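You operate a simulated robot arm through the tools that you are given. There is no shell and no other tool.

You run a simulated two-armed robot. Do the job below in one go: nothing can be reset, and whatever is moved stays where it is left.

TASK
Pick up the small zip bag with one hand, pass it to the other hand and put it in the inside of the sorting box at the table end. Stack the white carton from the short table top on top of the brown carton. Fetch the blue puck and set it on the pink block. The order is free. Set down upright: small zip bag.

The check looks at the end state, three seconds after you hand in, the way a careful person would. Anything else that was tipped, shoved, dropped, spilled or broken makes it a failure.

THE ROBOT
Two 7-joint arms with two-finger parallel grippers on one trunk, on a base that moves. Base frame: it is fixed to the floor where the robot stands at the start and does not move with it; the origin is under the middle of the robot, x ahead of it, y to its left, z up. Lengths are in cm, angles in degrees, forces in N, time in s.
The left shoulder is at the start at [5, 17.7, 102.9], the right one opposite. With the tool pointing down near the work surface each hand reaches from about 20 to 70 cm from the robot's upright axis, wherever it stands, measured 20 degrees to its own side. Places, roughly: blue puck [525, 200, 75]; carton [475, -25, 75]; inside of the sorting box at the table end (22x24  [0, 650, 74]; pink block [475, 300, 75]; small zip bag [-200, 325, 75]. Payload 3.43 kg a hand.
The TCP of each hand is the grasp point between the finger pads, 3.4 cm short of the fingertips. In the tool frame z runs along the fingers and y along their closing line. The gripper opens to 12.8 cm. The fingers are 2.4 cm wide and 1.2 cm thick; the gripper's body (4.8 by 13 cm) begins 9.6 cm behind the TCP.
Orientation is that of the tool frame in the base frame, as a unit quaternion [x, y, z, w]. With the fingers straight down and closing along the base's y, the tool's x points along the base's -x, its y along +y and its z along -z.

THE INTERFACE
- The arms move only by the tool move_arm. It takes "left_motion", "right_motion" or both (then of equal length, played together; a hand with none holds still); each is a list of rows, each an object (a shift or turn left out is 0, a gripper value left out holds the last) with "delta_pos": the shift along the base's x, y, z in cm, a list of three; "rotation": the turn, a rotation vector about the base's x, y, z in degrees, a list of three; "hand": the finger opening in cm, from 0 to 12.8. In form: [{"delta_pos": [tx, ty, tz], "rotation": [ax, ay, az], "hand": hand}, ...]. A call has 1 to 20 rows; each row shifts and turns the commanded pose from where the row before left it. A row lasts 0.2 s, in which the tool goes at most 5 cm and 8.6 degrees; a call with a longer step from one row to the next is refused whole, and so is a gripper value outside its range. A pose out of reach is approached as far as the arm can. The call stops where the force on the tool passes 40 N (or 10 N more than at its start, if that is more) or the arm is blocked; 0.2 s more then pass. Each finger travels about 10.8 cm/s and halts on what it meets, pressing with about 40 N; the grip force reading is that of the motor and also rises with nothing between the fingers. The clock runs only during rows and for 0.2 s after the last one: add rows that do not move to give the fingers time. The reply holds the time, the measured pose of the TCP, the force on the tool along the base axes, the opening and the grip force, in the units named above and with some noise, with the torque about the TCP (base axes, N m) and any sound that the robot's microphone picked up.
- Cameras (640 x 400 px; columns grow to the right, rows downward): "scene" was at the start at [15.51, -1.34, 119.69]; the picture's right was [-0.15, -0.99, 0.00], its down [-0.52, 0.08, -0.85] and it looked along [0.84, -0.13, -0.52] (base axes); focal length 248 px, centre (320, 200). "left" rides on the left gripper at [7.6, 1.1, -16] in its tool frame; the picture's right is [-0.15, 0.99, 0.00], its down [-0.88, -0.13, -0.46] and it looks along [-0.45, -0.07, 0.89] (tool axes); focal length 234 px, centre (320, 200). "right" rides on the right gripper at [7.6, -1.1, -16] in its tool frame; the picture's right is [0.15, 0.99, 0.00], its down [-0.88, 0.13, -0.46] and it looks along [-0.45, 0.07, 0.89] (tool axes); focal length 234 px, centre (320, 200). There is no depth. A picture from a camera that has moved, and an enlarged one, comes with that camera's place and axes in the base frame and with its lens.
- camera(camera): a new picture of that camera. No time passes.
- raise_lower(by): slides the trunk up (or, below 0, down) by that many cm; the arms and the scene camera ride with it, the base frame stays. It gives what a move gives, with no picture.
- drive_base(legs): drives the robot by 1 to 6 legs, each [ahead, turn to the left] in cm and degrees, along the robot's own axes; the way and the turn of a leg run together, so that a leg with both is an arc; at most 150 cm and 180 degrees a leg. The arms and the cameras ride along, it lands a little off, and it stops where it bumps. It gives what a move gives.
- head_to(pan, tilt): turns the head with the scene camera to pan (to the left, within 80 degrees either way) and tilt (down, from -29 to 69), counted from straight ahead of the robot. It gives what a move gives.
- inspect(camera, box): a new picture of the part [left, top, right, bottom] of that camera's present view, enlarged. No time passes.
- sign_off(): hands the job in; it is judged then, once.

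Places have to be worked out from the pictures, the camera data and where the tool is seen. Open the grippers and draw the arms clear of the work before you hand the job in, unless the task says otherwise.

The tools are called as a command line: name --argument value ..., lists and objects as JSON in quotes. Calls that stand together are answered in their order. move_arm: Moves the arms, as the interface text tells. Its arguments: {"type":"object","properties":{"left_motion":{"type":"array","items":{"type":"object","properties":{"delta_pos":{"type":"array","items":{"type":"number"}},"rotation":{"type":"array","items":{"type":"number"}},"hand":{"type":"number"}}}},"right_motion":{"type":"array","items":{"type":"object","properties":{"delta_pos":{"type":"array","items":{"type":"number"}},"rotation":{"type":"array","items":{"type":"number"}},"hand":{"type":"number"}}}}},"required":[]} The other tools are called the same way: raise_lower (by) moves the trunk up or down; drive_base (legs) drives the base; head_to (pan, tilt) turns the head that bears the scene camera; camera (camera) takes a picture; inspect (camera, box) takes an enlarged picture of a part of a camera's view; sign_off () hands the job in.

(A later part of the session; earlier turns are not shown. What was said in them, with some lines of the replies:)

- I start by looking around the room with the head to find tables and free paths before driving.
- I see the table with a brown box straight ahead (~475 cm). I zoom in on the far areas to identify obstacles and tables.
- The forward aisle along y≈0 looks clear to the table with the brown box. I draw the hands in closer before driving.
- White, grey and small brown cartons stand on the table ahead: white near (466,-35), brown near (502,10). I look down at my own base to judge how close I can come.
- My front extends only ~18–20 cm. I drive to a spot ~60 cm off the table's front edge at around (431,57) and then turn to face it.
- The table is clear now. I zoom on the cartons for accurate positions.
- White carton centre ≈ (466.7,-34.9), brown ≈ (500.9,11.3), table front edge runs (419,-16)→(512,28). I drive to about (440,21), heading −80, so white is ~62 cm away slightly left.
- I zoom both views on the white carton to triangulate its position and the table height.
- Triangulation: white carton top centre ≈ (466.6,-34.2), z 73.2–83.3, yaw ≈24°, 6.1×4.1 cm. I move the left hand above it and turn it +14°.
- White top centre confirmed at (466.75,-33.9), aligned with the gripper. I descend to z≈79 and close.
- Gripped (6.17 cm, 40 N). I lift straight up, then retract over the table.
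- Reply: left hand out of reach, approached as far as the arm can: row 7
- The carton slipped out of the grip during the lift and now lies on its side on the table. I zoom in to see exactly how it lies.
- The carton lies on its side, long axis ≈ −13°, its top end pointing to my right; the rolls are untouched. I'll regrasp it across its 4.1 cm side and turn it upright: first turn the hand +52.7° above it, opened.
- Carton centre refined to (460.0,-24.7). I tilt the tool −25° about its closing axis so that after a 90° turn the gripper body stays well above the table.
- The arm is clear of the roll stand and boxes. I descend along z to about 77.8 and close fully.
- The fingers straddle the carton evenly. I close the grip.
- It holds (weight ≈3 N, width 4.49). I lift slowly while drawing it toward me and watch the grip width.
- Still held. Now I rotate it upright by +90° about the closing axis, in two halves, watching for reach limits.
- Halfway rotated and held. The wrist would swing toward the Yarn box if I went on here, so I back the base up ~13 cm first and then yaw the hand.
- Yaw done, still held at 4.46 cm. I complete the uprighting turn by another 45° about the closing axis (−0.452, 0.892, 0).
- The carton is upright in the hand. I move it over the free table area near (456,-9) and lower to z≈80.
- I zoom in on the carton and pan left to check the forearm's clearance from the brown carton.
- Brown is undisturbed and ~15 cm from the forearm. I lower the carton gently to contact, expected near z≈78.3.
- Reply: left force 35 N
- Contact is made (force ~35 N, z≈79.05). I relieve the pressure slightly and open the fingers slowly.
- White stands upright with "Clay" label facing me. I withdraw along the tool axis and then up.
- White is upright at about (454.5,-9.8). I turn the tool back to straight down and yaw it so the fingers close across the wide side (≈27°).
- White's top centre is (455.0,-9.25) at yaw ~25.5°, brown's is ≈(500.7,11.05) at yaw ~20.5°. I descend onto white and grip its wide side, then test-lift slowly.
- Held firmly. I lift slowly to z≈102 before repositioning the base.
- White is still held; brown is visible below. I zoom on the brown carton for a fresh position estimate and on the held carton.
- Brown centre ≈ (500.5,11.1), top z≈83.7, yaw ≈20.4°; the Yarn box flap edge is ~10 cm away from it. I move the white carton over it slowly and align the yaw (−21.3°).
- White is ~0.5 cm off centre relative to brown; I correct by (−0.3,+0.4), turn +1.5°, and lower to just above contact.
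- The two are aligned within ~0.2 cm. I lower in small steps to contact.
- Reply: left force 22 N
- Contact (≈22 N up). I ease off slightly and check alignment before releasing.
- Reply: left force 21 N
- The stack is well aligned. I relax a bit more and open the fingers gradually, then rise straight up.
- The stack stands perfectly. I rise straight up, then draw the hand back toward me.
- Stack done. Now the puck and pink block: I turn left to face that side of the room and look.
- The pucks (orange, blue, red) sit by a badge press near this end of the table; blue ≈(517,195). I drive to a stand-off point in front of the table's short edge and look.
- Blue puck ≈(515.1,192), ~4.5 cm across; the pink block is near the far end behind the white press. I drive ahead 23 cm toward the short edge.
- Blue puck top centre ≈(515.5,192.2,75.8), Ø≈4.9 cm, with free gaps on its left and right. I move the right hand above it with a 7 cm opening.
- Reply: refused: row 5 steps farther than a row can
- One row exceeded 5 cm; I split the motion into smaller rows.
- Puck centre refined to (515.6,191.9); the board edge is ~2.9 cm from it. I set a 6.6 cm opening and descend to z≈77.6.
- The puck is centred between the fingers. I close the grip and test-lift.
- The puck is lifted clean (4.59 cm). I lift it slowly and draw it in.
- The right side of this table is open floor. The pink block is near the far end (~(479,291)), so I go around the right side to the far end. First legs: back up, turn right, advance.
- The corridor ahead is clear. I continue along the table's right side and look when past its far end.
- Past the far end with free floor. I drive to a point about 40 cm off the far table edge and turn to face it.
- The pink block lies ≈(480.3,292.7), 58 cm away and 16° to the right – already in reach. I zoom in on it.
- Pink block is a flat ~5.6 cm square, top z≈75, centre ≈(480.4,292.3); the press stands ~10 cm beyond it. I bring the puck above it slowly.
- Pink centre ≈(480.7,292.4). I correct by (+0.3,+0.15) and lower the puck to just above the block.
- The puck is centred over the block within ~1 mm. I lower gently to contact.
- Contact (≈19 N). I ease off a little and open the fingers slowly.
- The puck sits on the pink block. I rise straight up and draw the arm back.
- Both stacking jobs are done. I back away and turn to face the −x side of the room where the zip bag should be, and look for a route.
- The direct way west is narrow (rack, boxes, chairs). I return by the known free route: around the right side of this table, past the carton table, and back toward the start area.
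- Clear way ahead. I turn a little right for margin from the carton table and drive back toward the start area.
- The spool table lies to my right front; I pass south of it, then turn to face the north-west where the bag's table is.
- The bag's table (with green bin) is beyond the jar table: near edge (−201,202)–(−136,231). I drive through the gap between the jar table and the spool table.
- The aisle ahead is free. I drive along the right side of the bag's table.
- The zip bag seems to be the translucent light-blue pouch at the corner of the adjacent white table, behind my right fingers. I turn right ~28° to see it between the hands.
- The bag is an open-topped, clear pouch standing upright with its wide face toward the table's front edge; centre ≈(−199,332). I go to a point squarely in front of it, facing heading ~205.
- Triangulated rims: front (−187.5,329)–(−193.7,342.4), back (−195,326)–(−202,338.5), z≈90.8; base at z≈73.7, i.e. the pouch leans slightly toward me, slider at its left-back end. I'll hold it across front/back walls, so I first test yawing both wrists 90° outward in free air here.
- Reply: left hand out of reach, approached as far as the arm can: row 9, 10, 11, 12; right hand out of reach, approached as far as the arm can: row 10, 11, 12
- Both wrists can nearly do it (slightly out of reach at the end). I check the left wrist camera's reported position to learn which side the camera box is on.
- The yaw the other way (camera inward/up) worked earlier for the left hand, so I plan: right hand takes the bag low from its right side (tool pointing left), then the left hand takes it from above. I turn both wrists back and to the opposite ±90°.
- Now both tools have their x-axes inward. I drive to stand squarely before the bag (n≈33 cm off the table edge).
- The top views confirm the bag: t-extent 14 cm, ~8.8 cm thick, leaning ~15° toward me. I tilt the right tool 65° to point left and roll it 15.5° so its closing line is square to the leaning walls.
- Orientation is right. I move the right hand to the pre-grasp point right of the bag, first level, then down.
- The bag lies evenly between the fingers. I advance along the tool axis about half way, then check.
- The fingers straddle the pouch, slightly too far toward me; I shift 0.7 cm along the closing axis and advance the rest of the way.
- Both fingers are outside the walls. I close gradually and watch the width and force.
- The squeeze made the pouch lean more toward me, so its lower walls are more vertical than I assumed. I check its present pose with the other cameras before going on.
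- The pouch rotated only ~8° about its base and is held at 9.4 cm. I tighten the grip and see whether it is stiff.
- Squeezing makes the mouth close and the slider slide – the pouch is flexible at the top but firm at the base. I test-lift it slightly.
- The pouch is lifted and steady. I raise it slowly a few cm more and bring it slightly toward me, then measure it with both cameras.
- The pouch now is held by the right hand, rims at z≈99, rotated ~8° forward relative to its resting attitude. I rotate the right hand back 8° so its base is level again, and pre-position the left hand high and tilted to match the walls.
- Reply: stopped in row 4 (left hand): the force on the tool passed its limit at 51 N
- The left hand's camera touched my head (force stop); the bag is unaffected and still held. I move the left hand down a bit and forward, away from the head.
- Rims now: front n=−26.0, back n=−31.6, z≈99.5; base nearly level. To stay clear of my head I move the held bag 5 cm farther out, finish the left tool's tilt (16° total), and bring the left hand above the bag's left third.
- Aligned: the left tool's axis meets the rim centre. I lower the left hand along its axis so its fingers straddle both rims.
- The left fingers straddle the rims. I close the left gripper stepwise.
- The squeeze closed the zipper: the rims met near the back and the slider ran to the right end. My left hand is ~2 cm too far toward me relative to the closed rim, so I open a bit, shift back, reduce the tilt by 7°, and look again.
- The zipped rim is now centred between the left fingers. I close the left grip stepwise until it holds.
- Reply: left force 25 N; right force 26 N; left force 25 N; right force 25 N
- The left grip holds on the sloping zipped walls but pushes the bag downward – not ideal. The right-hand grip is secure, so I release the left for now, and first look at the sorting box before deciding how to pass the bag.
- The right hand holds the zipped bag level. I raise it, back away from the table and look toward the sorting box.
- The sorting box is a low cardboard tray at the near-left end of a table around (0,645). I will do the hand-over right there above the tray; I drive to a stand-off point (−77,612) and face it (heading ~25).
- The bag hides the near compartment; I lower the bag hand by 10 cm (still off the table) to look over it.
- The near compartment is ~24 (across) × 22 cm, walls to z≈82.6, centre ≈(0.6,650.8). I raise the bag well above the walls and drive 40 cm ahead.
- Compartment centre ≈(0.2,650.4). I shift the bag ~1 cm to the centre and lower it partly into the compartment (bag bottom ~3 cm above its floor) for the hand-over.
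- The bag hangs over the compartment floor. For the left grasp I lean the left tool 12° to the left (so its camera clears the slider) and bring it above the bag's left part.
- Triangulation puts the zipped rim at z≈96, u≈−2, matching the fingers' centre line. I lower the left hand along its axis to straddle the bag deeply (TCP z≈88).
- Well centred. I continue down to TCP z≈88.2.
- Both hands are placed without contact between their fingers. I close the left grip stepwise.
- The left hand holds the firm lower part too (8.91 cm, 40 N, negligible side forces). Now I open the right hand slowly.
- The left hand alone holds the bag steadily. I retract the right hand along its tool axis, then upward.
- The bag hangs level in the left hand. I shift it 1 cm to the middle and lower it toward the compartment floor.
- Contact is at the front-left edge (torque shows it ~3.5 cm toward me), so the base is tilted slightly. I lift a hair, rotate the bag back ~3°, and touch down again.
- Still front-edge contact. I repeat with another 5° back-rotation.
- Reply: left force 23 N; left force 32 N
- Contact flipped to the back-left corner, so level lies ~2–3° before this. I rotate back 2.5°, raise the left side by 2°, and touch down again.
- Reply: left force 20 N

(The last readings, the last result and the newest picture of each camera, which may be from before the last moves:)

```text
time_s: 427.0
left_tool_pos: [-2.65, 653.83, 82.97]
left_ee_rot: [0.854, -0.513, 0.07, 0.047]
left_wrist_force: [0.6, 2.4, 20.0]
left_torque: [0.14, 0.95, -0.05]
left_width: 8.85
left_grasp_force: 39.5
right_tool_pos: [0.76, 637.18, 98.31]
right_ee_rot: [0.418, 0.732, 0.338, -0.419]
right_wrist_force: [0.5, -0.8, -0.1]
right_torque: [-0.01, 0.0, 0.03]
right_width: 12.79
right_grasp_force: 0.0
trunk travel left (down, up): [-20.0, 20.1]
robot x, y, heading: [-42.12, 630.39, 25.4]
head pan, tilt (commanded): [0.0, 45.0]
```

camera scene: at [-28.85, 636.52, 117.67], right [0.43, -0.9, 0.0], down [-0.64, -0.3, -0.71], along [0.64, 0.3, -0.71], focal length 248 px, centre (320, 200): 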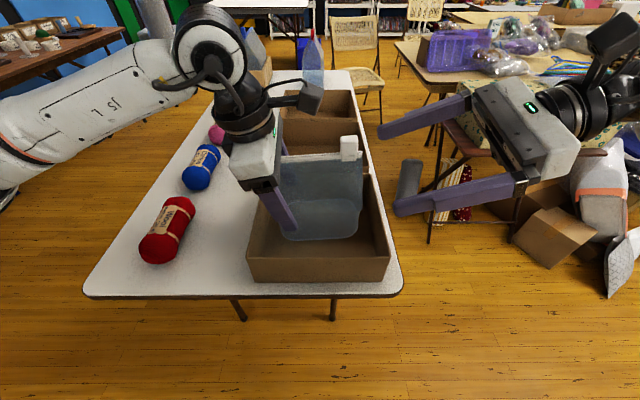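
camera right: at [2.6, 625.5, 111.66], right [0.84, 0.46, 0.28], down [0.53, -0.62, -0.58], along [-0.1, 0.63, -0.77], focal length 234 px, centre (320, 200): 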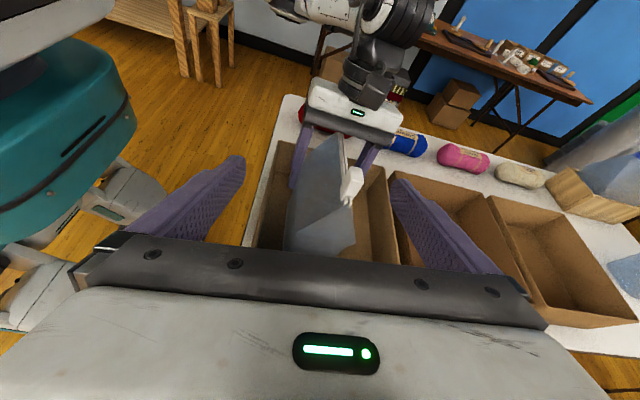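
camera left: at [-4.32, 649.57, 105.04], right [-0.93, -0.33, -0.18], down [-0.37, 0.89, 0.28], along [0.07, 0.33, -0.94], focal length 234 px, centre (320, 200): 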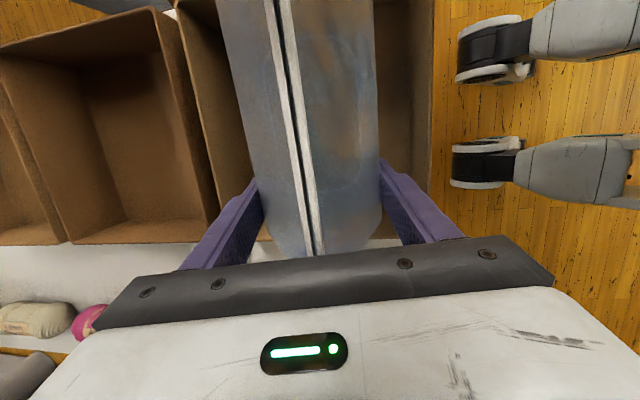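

Nearly level now. I make a last small correction, touch down lightly, and check the picture.

move_arm --left_motion '[{"delta_pos": [0, 0, 0.5]}, {"rotation": [0.85, 1.72, 0]}, {}, {"delta_pos": [0, 0, -0.3]}, {"delta_pos": [0, 0, -0.1]}, {}]'

move_arm --left_motion '[{"delta_pos": [0, 0, -0.1]}, {"delta_pos": [0, 0, -0.1]}, {}]'

inspect --camera "scene" --box '[200, 60, 440, 290]'

camera --camera "left"

```text
time_s: 428.4
left_tool_pos: [-2.51, 653.81, 83.02]
left_ee_rot: [0.855, -0.514, 0.052, 0.048]
left_wrist_force: [-2.5, 0.3, 11.6]
left_torque: [-0.64, -0.78, -0.06]
left_width: 8.87
left_grasp_force: 39.8
right_tool_pos: [0.72, 637.24, 98.28]
right_ee_rot: [0.419, 0.732, 0.339, -0.418]
right_wrist_force: [0.3, 0.5, 0.1]
right_torque: [0.0, 0.0, -0.01]
right_width: 12.78
right_grasp_force: 0.0
trunk travel left (down, up): [-20.0, 20.1]
robot x, y, heading: [-41.93, 629.99, 25.5]
head pan, tilt (commanded): [0.0, 45.0]
```

```text
time_s: 429.2
left_tool_pos: [-2.52, 654.05, 82.81]
left_ee_rot: [0.855, -0.514, 0.054, 0.048]
left_wrist_force: [-1.6, 0.9, 23.5]
left_torque: [-0.01, -1.13, 0.07]
left_width: 8.85
left_grasp_force: 40.1
right_tool_pos: [0.76, 637.15, 98.44]
right_ee_rot: [0.419, 0.732, 0.339, -0.418]
right_wrist_force: [0.2, -0.6, 0.1]
right_torque: [0.04, 0.02, 0.01]
right_width: 12.78
right_grasp_force: 0.0
trunk travel left (down, up): [-20.0, 20.1]
robot x, y, heading: [-42.37, 630.16, 25.4]
head pan, tilt (commanded): [0.0, 45.0]
```

```text
1.74 times, centred on (320, 175) of scene
camera zoom: at [-29.0, 636.44, 117.72], right [0.43, -0.9, 0.0], down [-0.64, -0.3, -0.71], along [0.64, 0.3, -0.71], focal length 431 px, centre (320, 244)
```

zoom: 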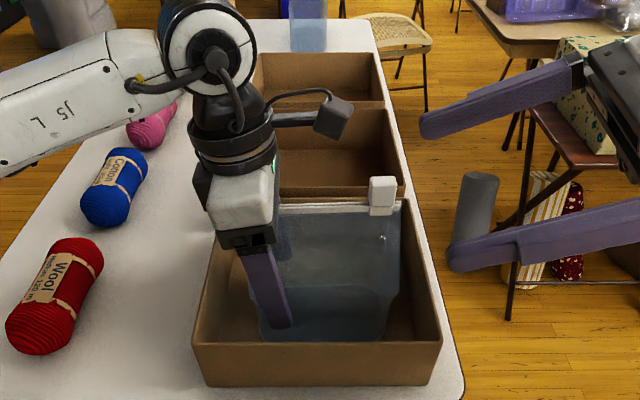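

```text
taken
camera left: at [-0.72, 649.01, 99.83], right [-0.94, -0.33, 0.01], down [-0.31, 0.89, 0.32], along [-0.11, 0.3, -0.95], focal length 234 px, centre (320, 200)
```

left: 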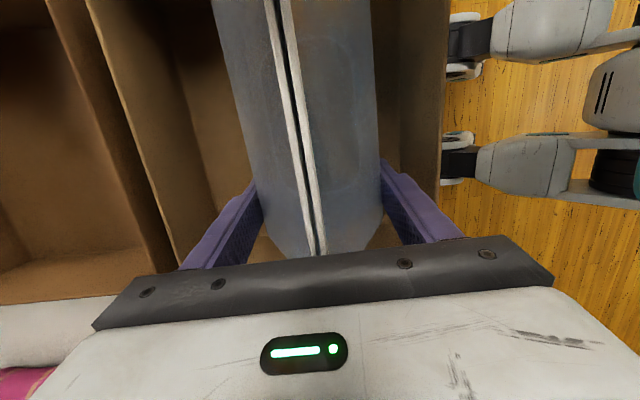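

Level within about 1° now. I relieve the pressure and open the left fingers gradually.

move_arm --left_motion '[{"delta_pos": [0, 0, 0.2]}, {}, {"hand": 9}, {"hand": 9.3}, {"hand": 9.7}, {"hand": 10.2}, {"hand": 10.8}, {"hand": 11.4}, {}]'

camera --camera "left"

inspect --camera "scene" --box '[200, 60, 440, 290]'

```text
time_s: 431.2
left_tool_pos: [-2.65, 653.96, 82.78]
left_ee_rot: [0.855, -0.514, 0.05, 0.05]
left_wrist_force: [-1.3, 0.3, 0.8]
left_torque: [0.01, -0.01, 0.03]
left_width: 11.38
left_grasp_force: 0.0
right_tool_pos: [0.87, 637.24, 98.27]
right_ee_rot: [0.419, 0.732, 0.338, -0.418]
right_wrist_force: [0.0, 0.4, 0.2]
right_torque: [-0.02, 0.02, -0.02]
right_width: 12.79
right_grasp_force: 0.0
trunk travel left (down, up): [-20.0, 20.1]
robot x, y, heading: [-42.2, 630.27, 25.3]
head pan, tilt (commanded): [0.0, 45.0]
```

```text
taken
camera left: at [-0.61, 649.06, 99.75], right [-0.94, -0.33, 0.01], down [-0.31, 0.89, 0.33], along [-0.12, 0.3, -0.95], focal length 234 px, centre (320, 200)
```

left: 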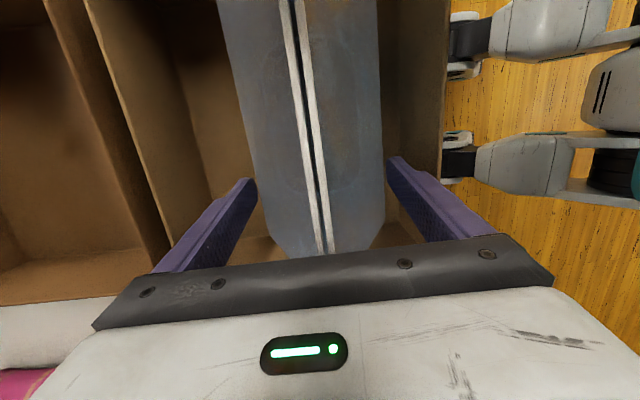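

```text
1.74 times, centred on (320, 175) of scene
camera zoom: at [-28.85, 636.52, 117.67], right [0.43, -0.9, 0.0], down [-0.64, -0.3, -0.71], along [0.64, 0.3, -0.71], focal length 431 px, centre (320, 244)
```

zoom: 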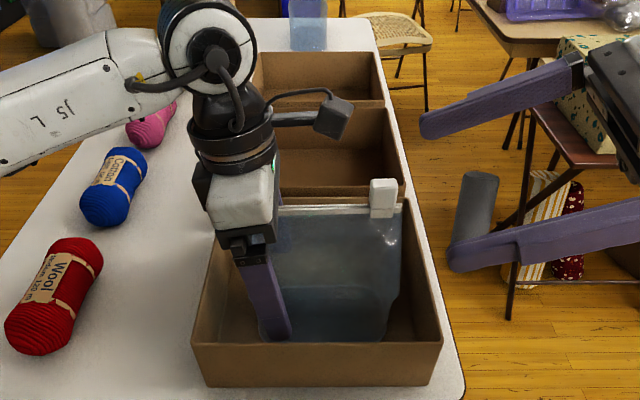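

The bag stands upright in the compartment, free of the fingers. I withdraw the left hand straight up along its axis.

move_arm --left_motion '[{"delta_pos": [-0.03, 0.14, 1]}, {"delta_pos": [-0.05, 0.2, 1.5]}, {"delta_pos": [-0.07, 0.27, 2]}, {"delta_pos": [-0.07, 0.27, 2]}, {"delta_pos": [-0.07, 0.27, 2]}, {"delta_pos": [-0.07, 0.27, 2]}, {"delta_pos": [-0.1, 0.34, 2.5]}, {"delta_pos": [-0.1, 0.34, 2.5]}, {"delta_pos": [-0.1, 0.34, 2.5]}, {"delta_pos": [-0.1, 0.34, 2.5]}, {}]'

camera --camera "scene"

inspect --camera "scene" --box '[220, 130, 420, 300]'

camera --camera "left"

```text
time_s: 433.6
left_tool_pos: [-3.32, 656.82, 103.29]
left_ee_rot: [0.855, -0.514, 0.051, 0.049]
left_wrist_force: [0.2, -0.2, -0.3]
left_torque: [-0.02, 0.01, 0.02]
left_width: 11.4
left_grasp_force: 0.1
right_tool_pos: [0.83, 637.25, 98.31]
right_ee_rot: [0.419, 0.732, 0.338, -0.418]
right_wrist_force: [-0.9, -0.2, -0.9]
right_torque: [0.01, -0.02, 0.06]
right_width: 12.81
right_grasp_force: 0.1
trunk travel left (down, up): [-20.0, 20.1]
robot x, y, heading: [-42.23, 629.93, 25.6]
head pan, tilt (commanded): [0.0, 45.0]
```

```text
taken
camera scene: at [-28.85, 636.52, 117.67], right [0.43, -0.9, 0.0], down [-0.64, -0.3, -0.71], along [0.64, 0.3, -0.71], focal length 248 px, centre (320, 200)
```

scene: 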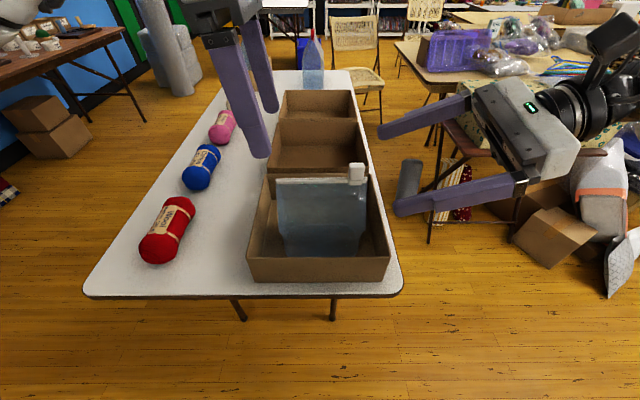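

```text
2.35 times, centred on (320, 215) of scene
camera zoom: at [-28.85, 636.52, 117.67], right [0.43, -0.9, 0.0], down [-0.64, -0.3, -0.71], along [0.64, 0.3, -0.71], focal length 583 px, centre (320, 165)
```

zoom: 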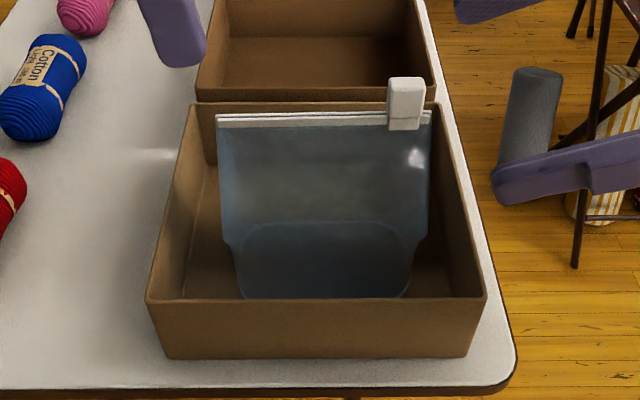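

```text
taken
camera left: at [-1.41, 651.87, 120.2], right [-0.94, -0.33, 0.01], down [-0.31, 0.89, 0.33], along [-0.12, 0.3, -0.95], focal length 234 px, centre (320, 200)
```

left: 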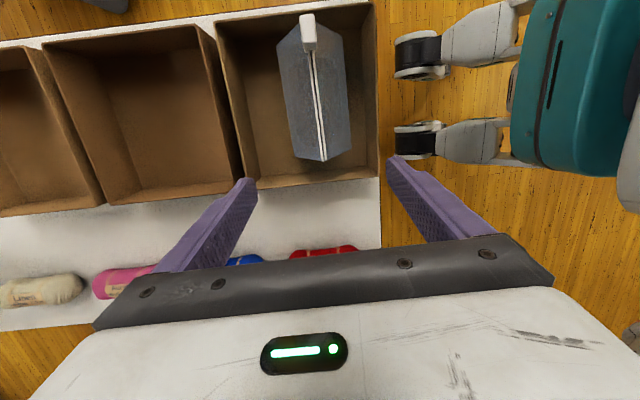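

The bag stands upright in the sorting box. I back away with both grippers open and take a last look.

drive_base --legs '[[-40, 0]]'

move_arm --left_motion '[{"delta_pos": [-1, -0.5, 0], "hand": 12.8}, {"delta_pos": [-1, -0.5, 0]}, {}]'

head_to --pan 0 --tilt 30

camera --camera "scene"

inspect --camera "scene" --box '[210, 110, 410, 250]'

```text
time_s: 436.1
left_tool_pos: [-39.96, 639.41, 103.24]
left_ee_rot: [0.854, -0.516, 0.051, 0.05]
left_wrist_force: [-0.3, -0.4, -0.5]
left_torque: [-0.01, -0.04, 0.01]
left_width: 11.39
left_grasp_force: 0.1
right_tool_pos: [-35.63, 619.87, 98.16]
right_ee_rot: [0.421, 0.731, 0.339, -0.417]
right_wrist_force: [-0.4, 0.2, -0.3]
right_torque: [0.01, 0.03, -0.02]
right_width: 12.78
right_grasp_force: 0.1
trunk travel left (down, up): [-20.0, 20.1]
robot x, y, heading: [-79.51, 612.58, 25.1]
head pan, tilt (commanded): [0.0, 45.0]
```

```text
time_s: 436.9
left_tool_pos: [-41.97, 638.38, 103.16]
left_ee_rot: [0.853, -0.517, 0.05, 0.049]
left_wrist_force: [0.4, -0.5, -0.6]
left_torque: [0.01, 0.02, 0.0]
left_width: 12.81
left_grasp_force: 0.0
right_tool_pos: [-35.78, 619.86, 98.13]
right_ee_rot: [0.421, 0.73, 0.34, -0.417]
right_wrist_force: [-0.2, 0.4, 0.2]
right_torque: [0.01, -0.03, -0.01]
right_width: 12.81
right_grasp_force: 0.1
trunk travel left (down, up): [-20.0, 20.1]
robot x, y, heading: [-78.71, 613.05, 25.1]
head pan, tilt (commanded): [0.0, 45.0]
```

```text
time_s: 437.7
left_tool_pos: [-41.92, 638.45, 103.24]
left_ee_rot: [0.854, -0.515, 0.05, 0.049]
left_wrist_force: [-1.1, -0.1, -0.3]
left_torque: [-0.01, 0.01, 0.02]
left_width: 12.77
left_grasp_force: 0.0
right_tool_pos: [-35.68, 619.89, 98.22]
right_ee_rot: [0.42, 0.731, 0.339, -0.418]
right_wrist_force: [0.0, -1.1, 1.0]
right_torque: [0.01, -0.04, 0.01]
right_width: 12.77
right_grasp_force: 0.1
trunk travel left (down, up): [-20.0, 20.1]
robot x, y, heading: [-78.78, 613.03, 25.2]
head pan, tilt (commanded): [0.0, 30.0]
```

```text
taken
camera scene: at [-64.64, 619.63, 119.92], right [0.42, -0.91, 0.0], down [-0.45, -0.21, -0.87], along [0.78, 0.37, -0.5], focal length 248 px, centre (320, 200)
```

scene: 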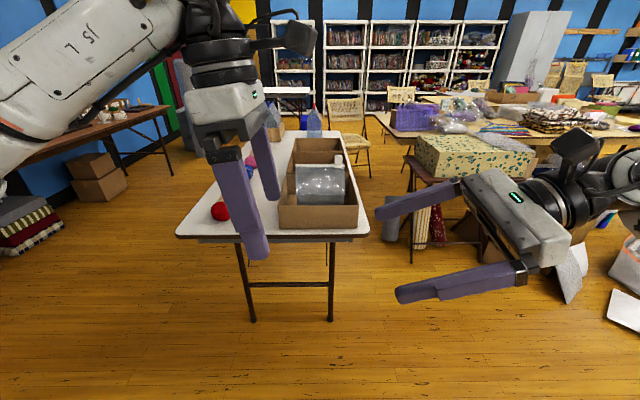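

```text
2.86 times, centred on (310, 180) of scene
camera zoom: at [-64.64, 619.63, 119.92], right [0.42, -0.91, 0.0], down [-0.45, -0.21, -0.87], along [0.78, 0.37, -0.5], focal length 708 px, centre (349, 257)
```

zoom: 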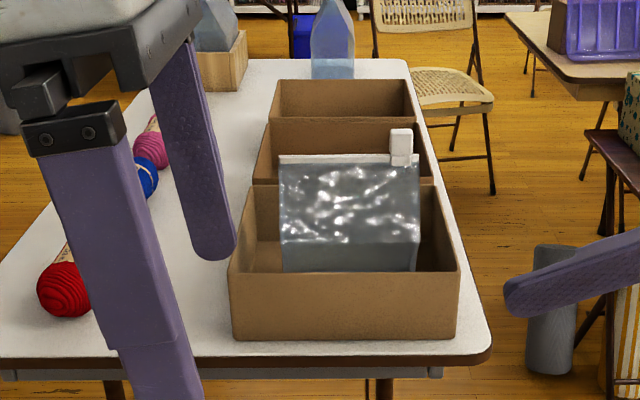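

All three jobs are done: the white carton stands on the brown one, the blue puck sits on the pink block, and the zip bag is upright in the sorting box. Both grippers are open and clear, so I hand in.

sign_off

```text
The job is handed in.
```

I finished all three jobs and handed in. Two things happened along the way that the check may weigh.

- **White carton:** It slipped out of the gripper on the first lift and fell onto its side on the table. The rolls beside it did not move. I stood it upright, picked it up again and placed it squarely on the brown carton, where it stayed when I let go.
- **Blue puck:** It sits centred on the pink block. It held when released, and nothing else near it was disturbed.
- **Small zip bag:** My right hand picked it up and passed it to my left above the sorting box. It now stands upright in the near compartment. Gripping it closed its zipper, so it is zipped shut now, while it was open at the start.

My left hand's camera also touched my own head once while lining up for the pass. The arm stopped on force, and neither the bag nor the furniture was affected.

I checked the bag in the sorting box after backing away. The carton stack and the puck I last saw just after placing them, not again at the end.
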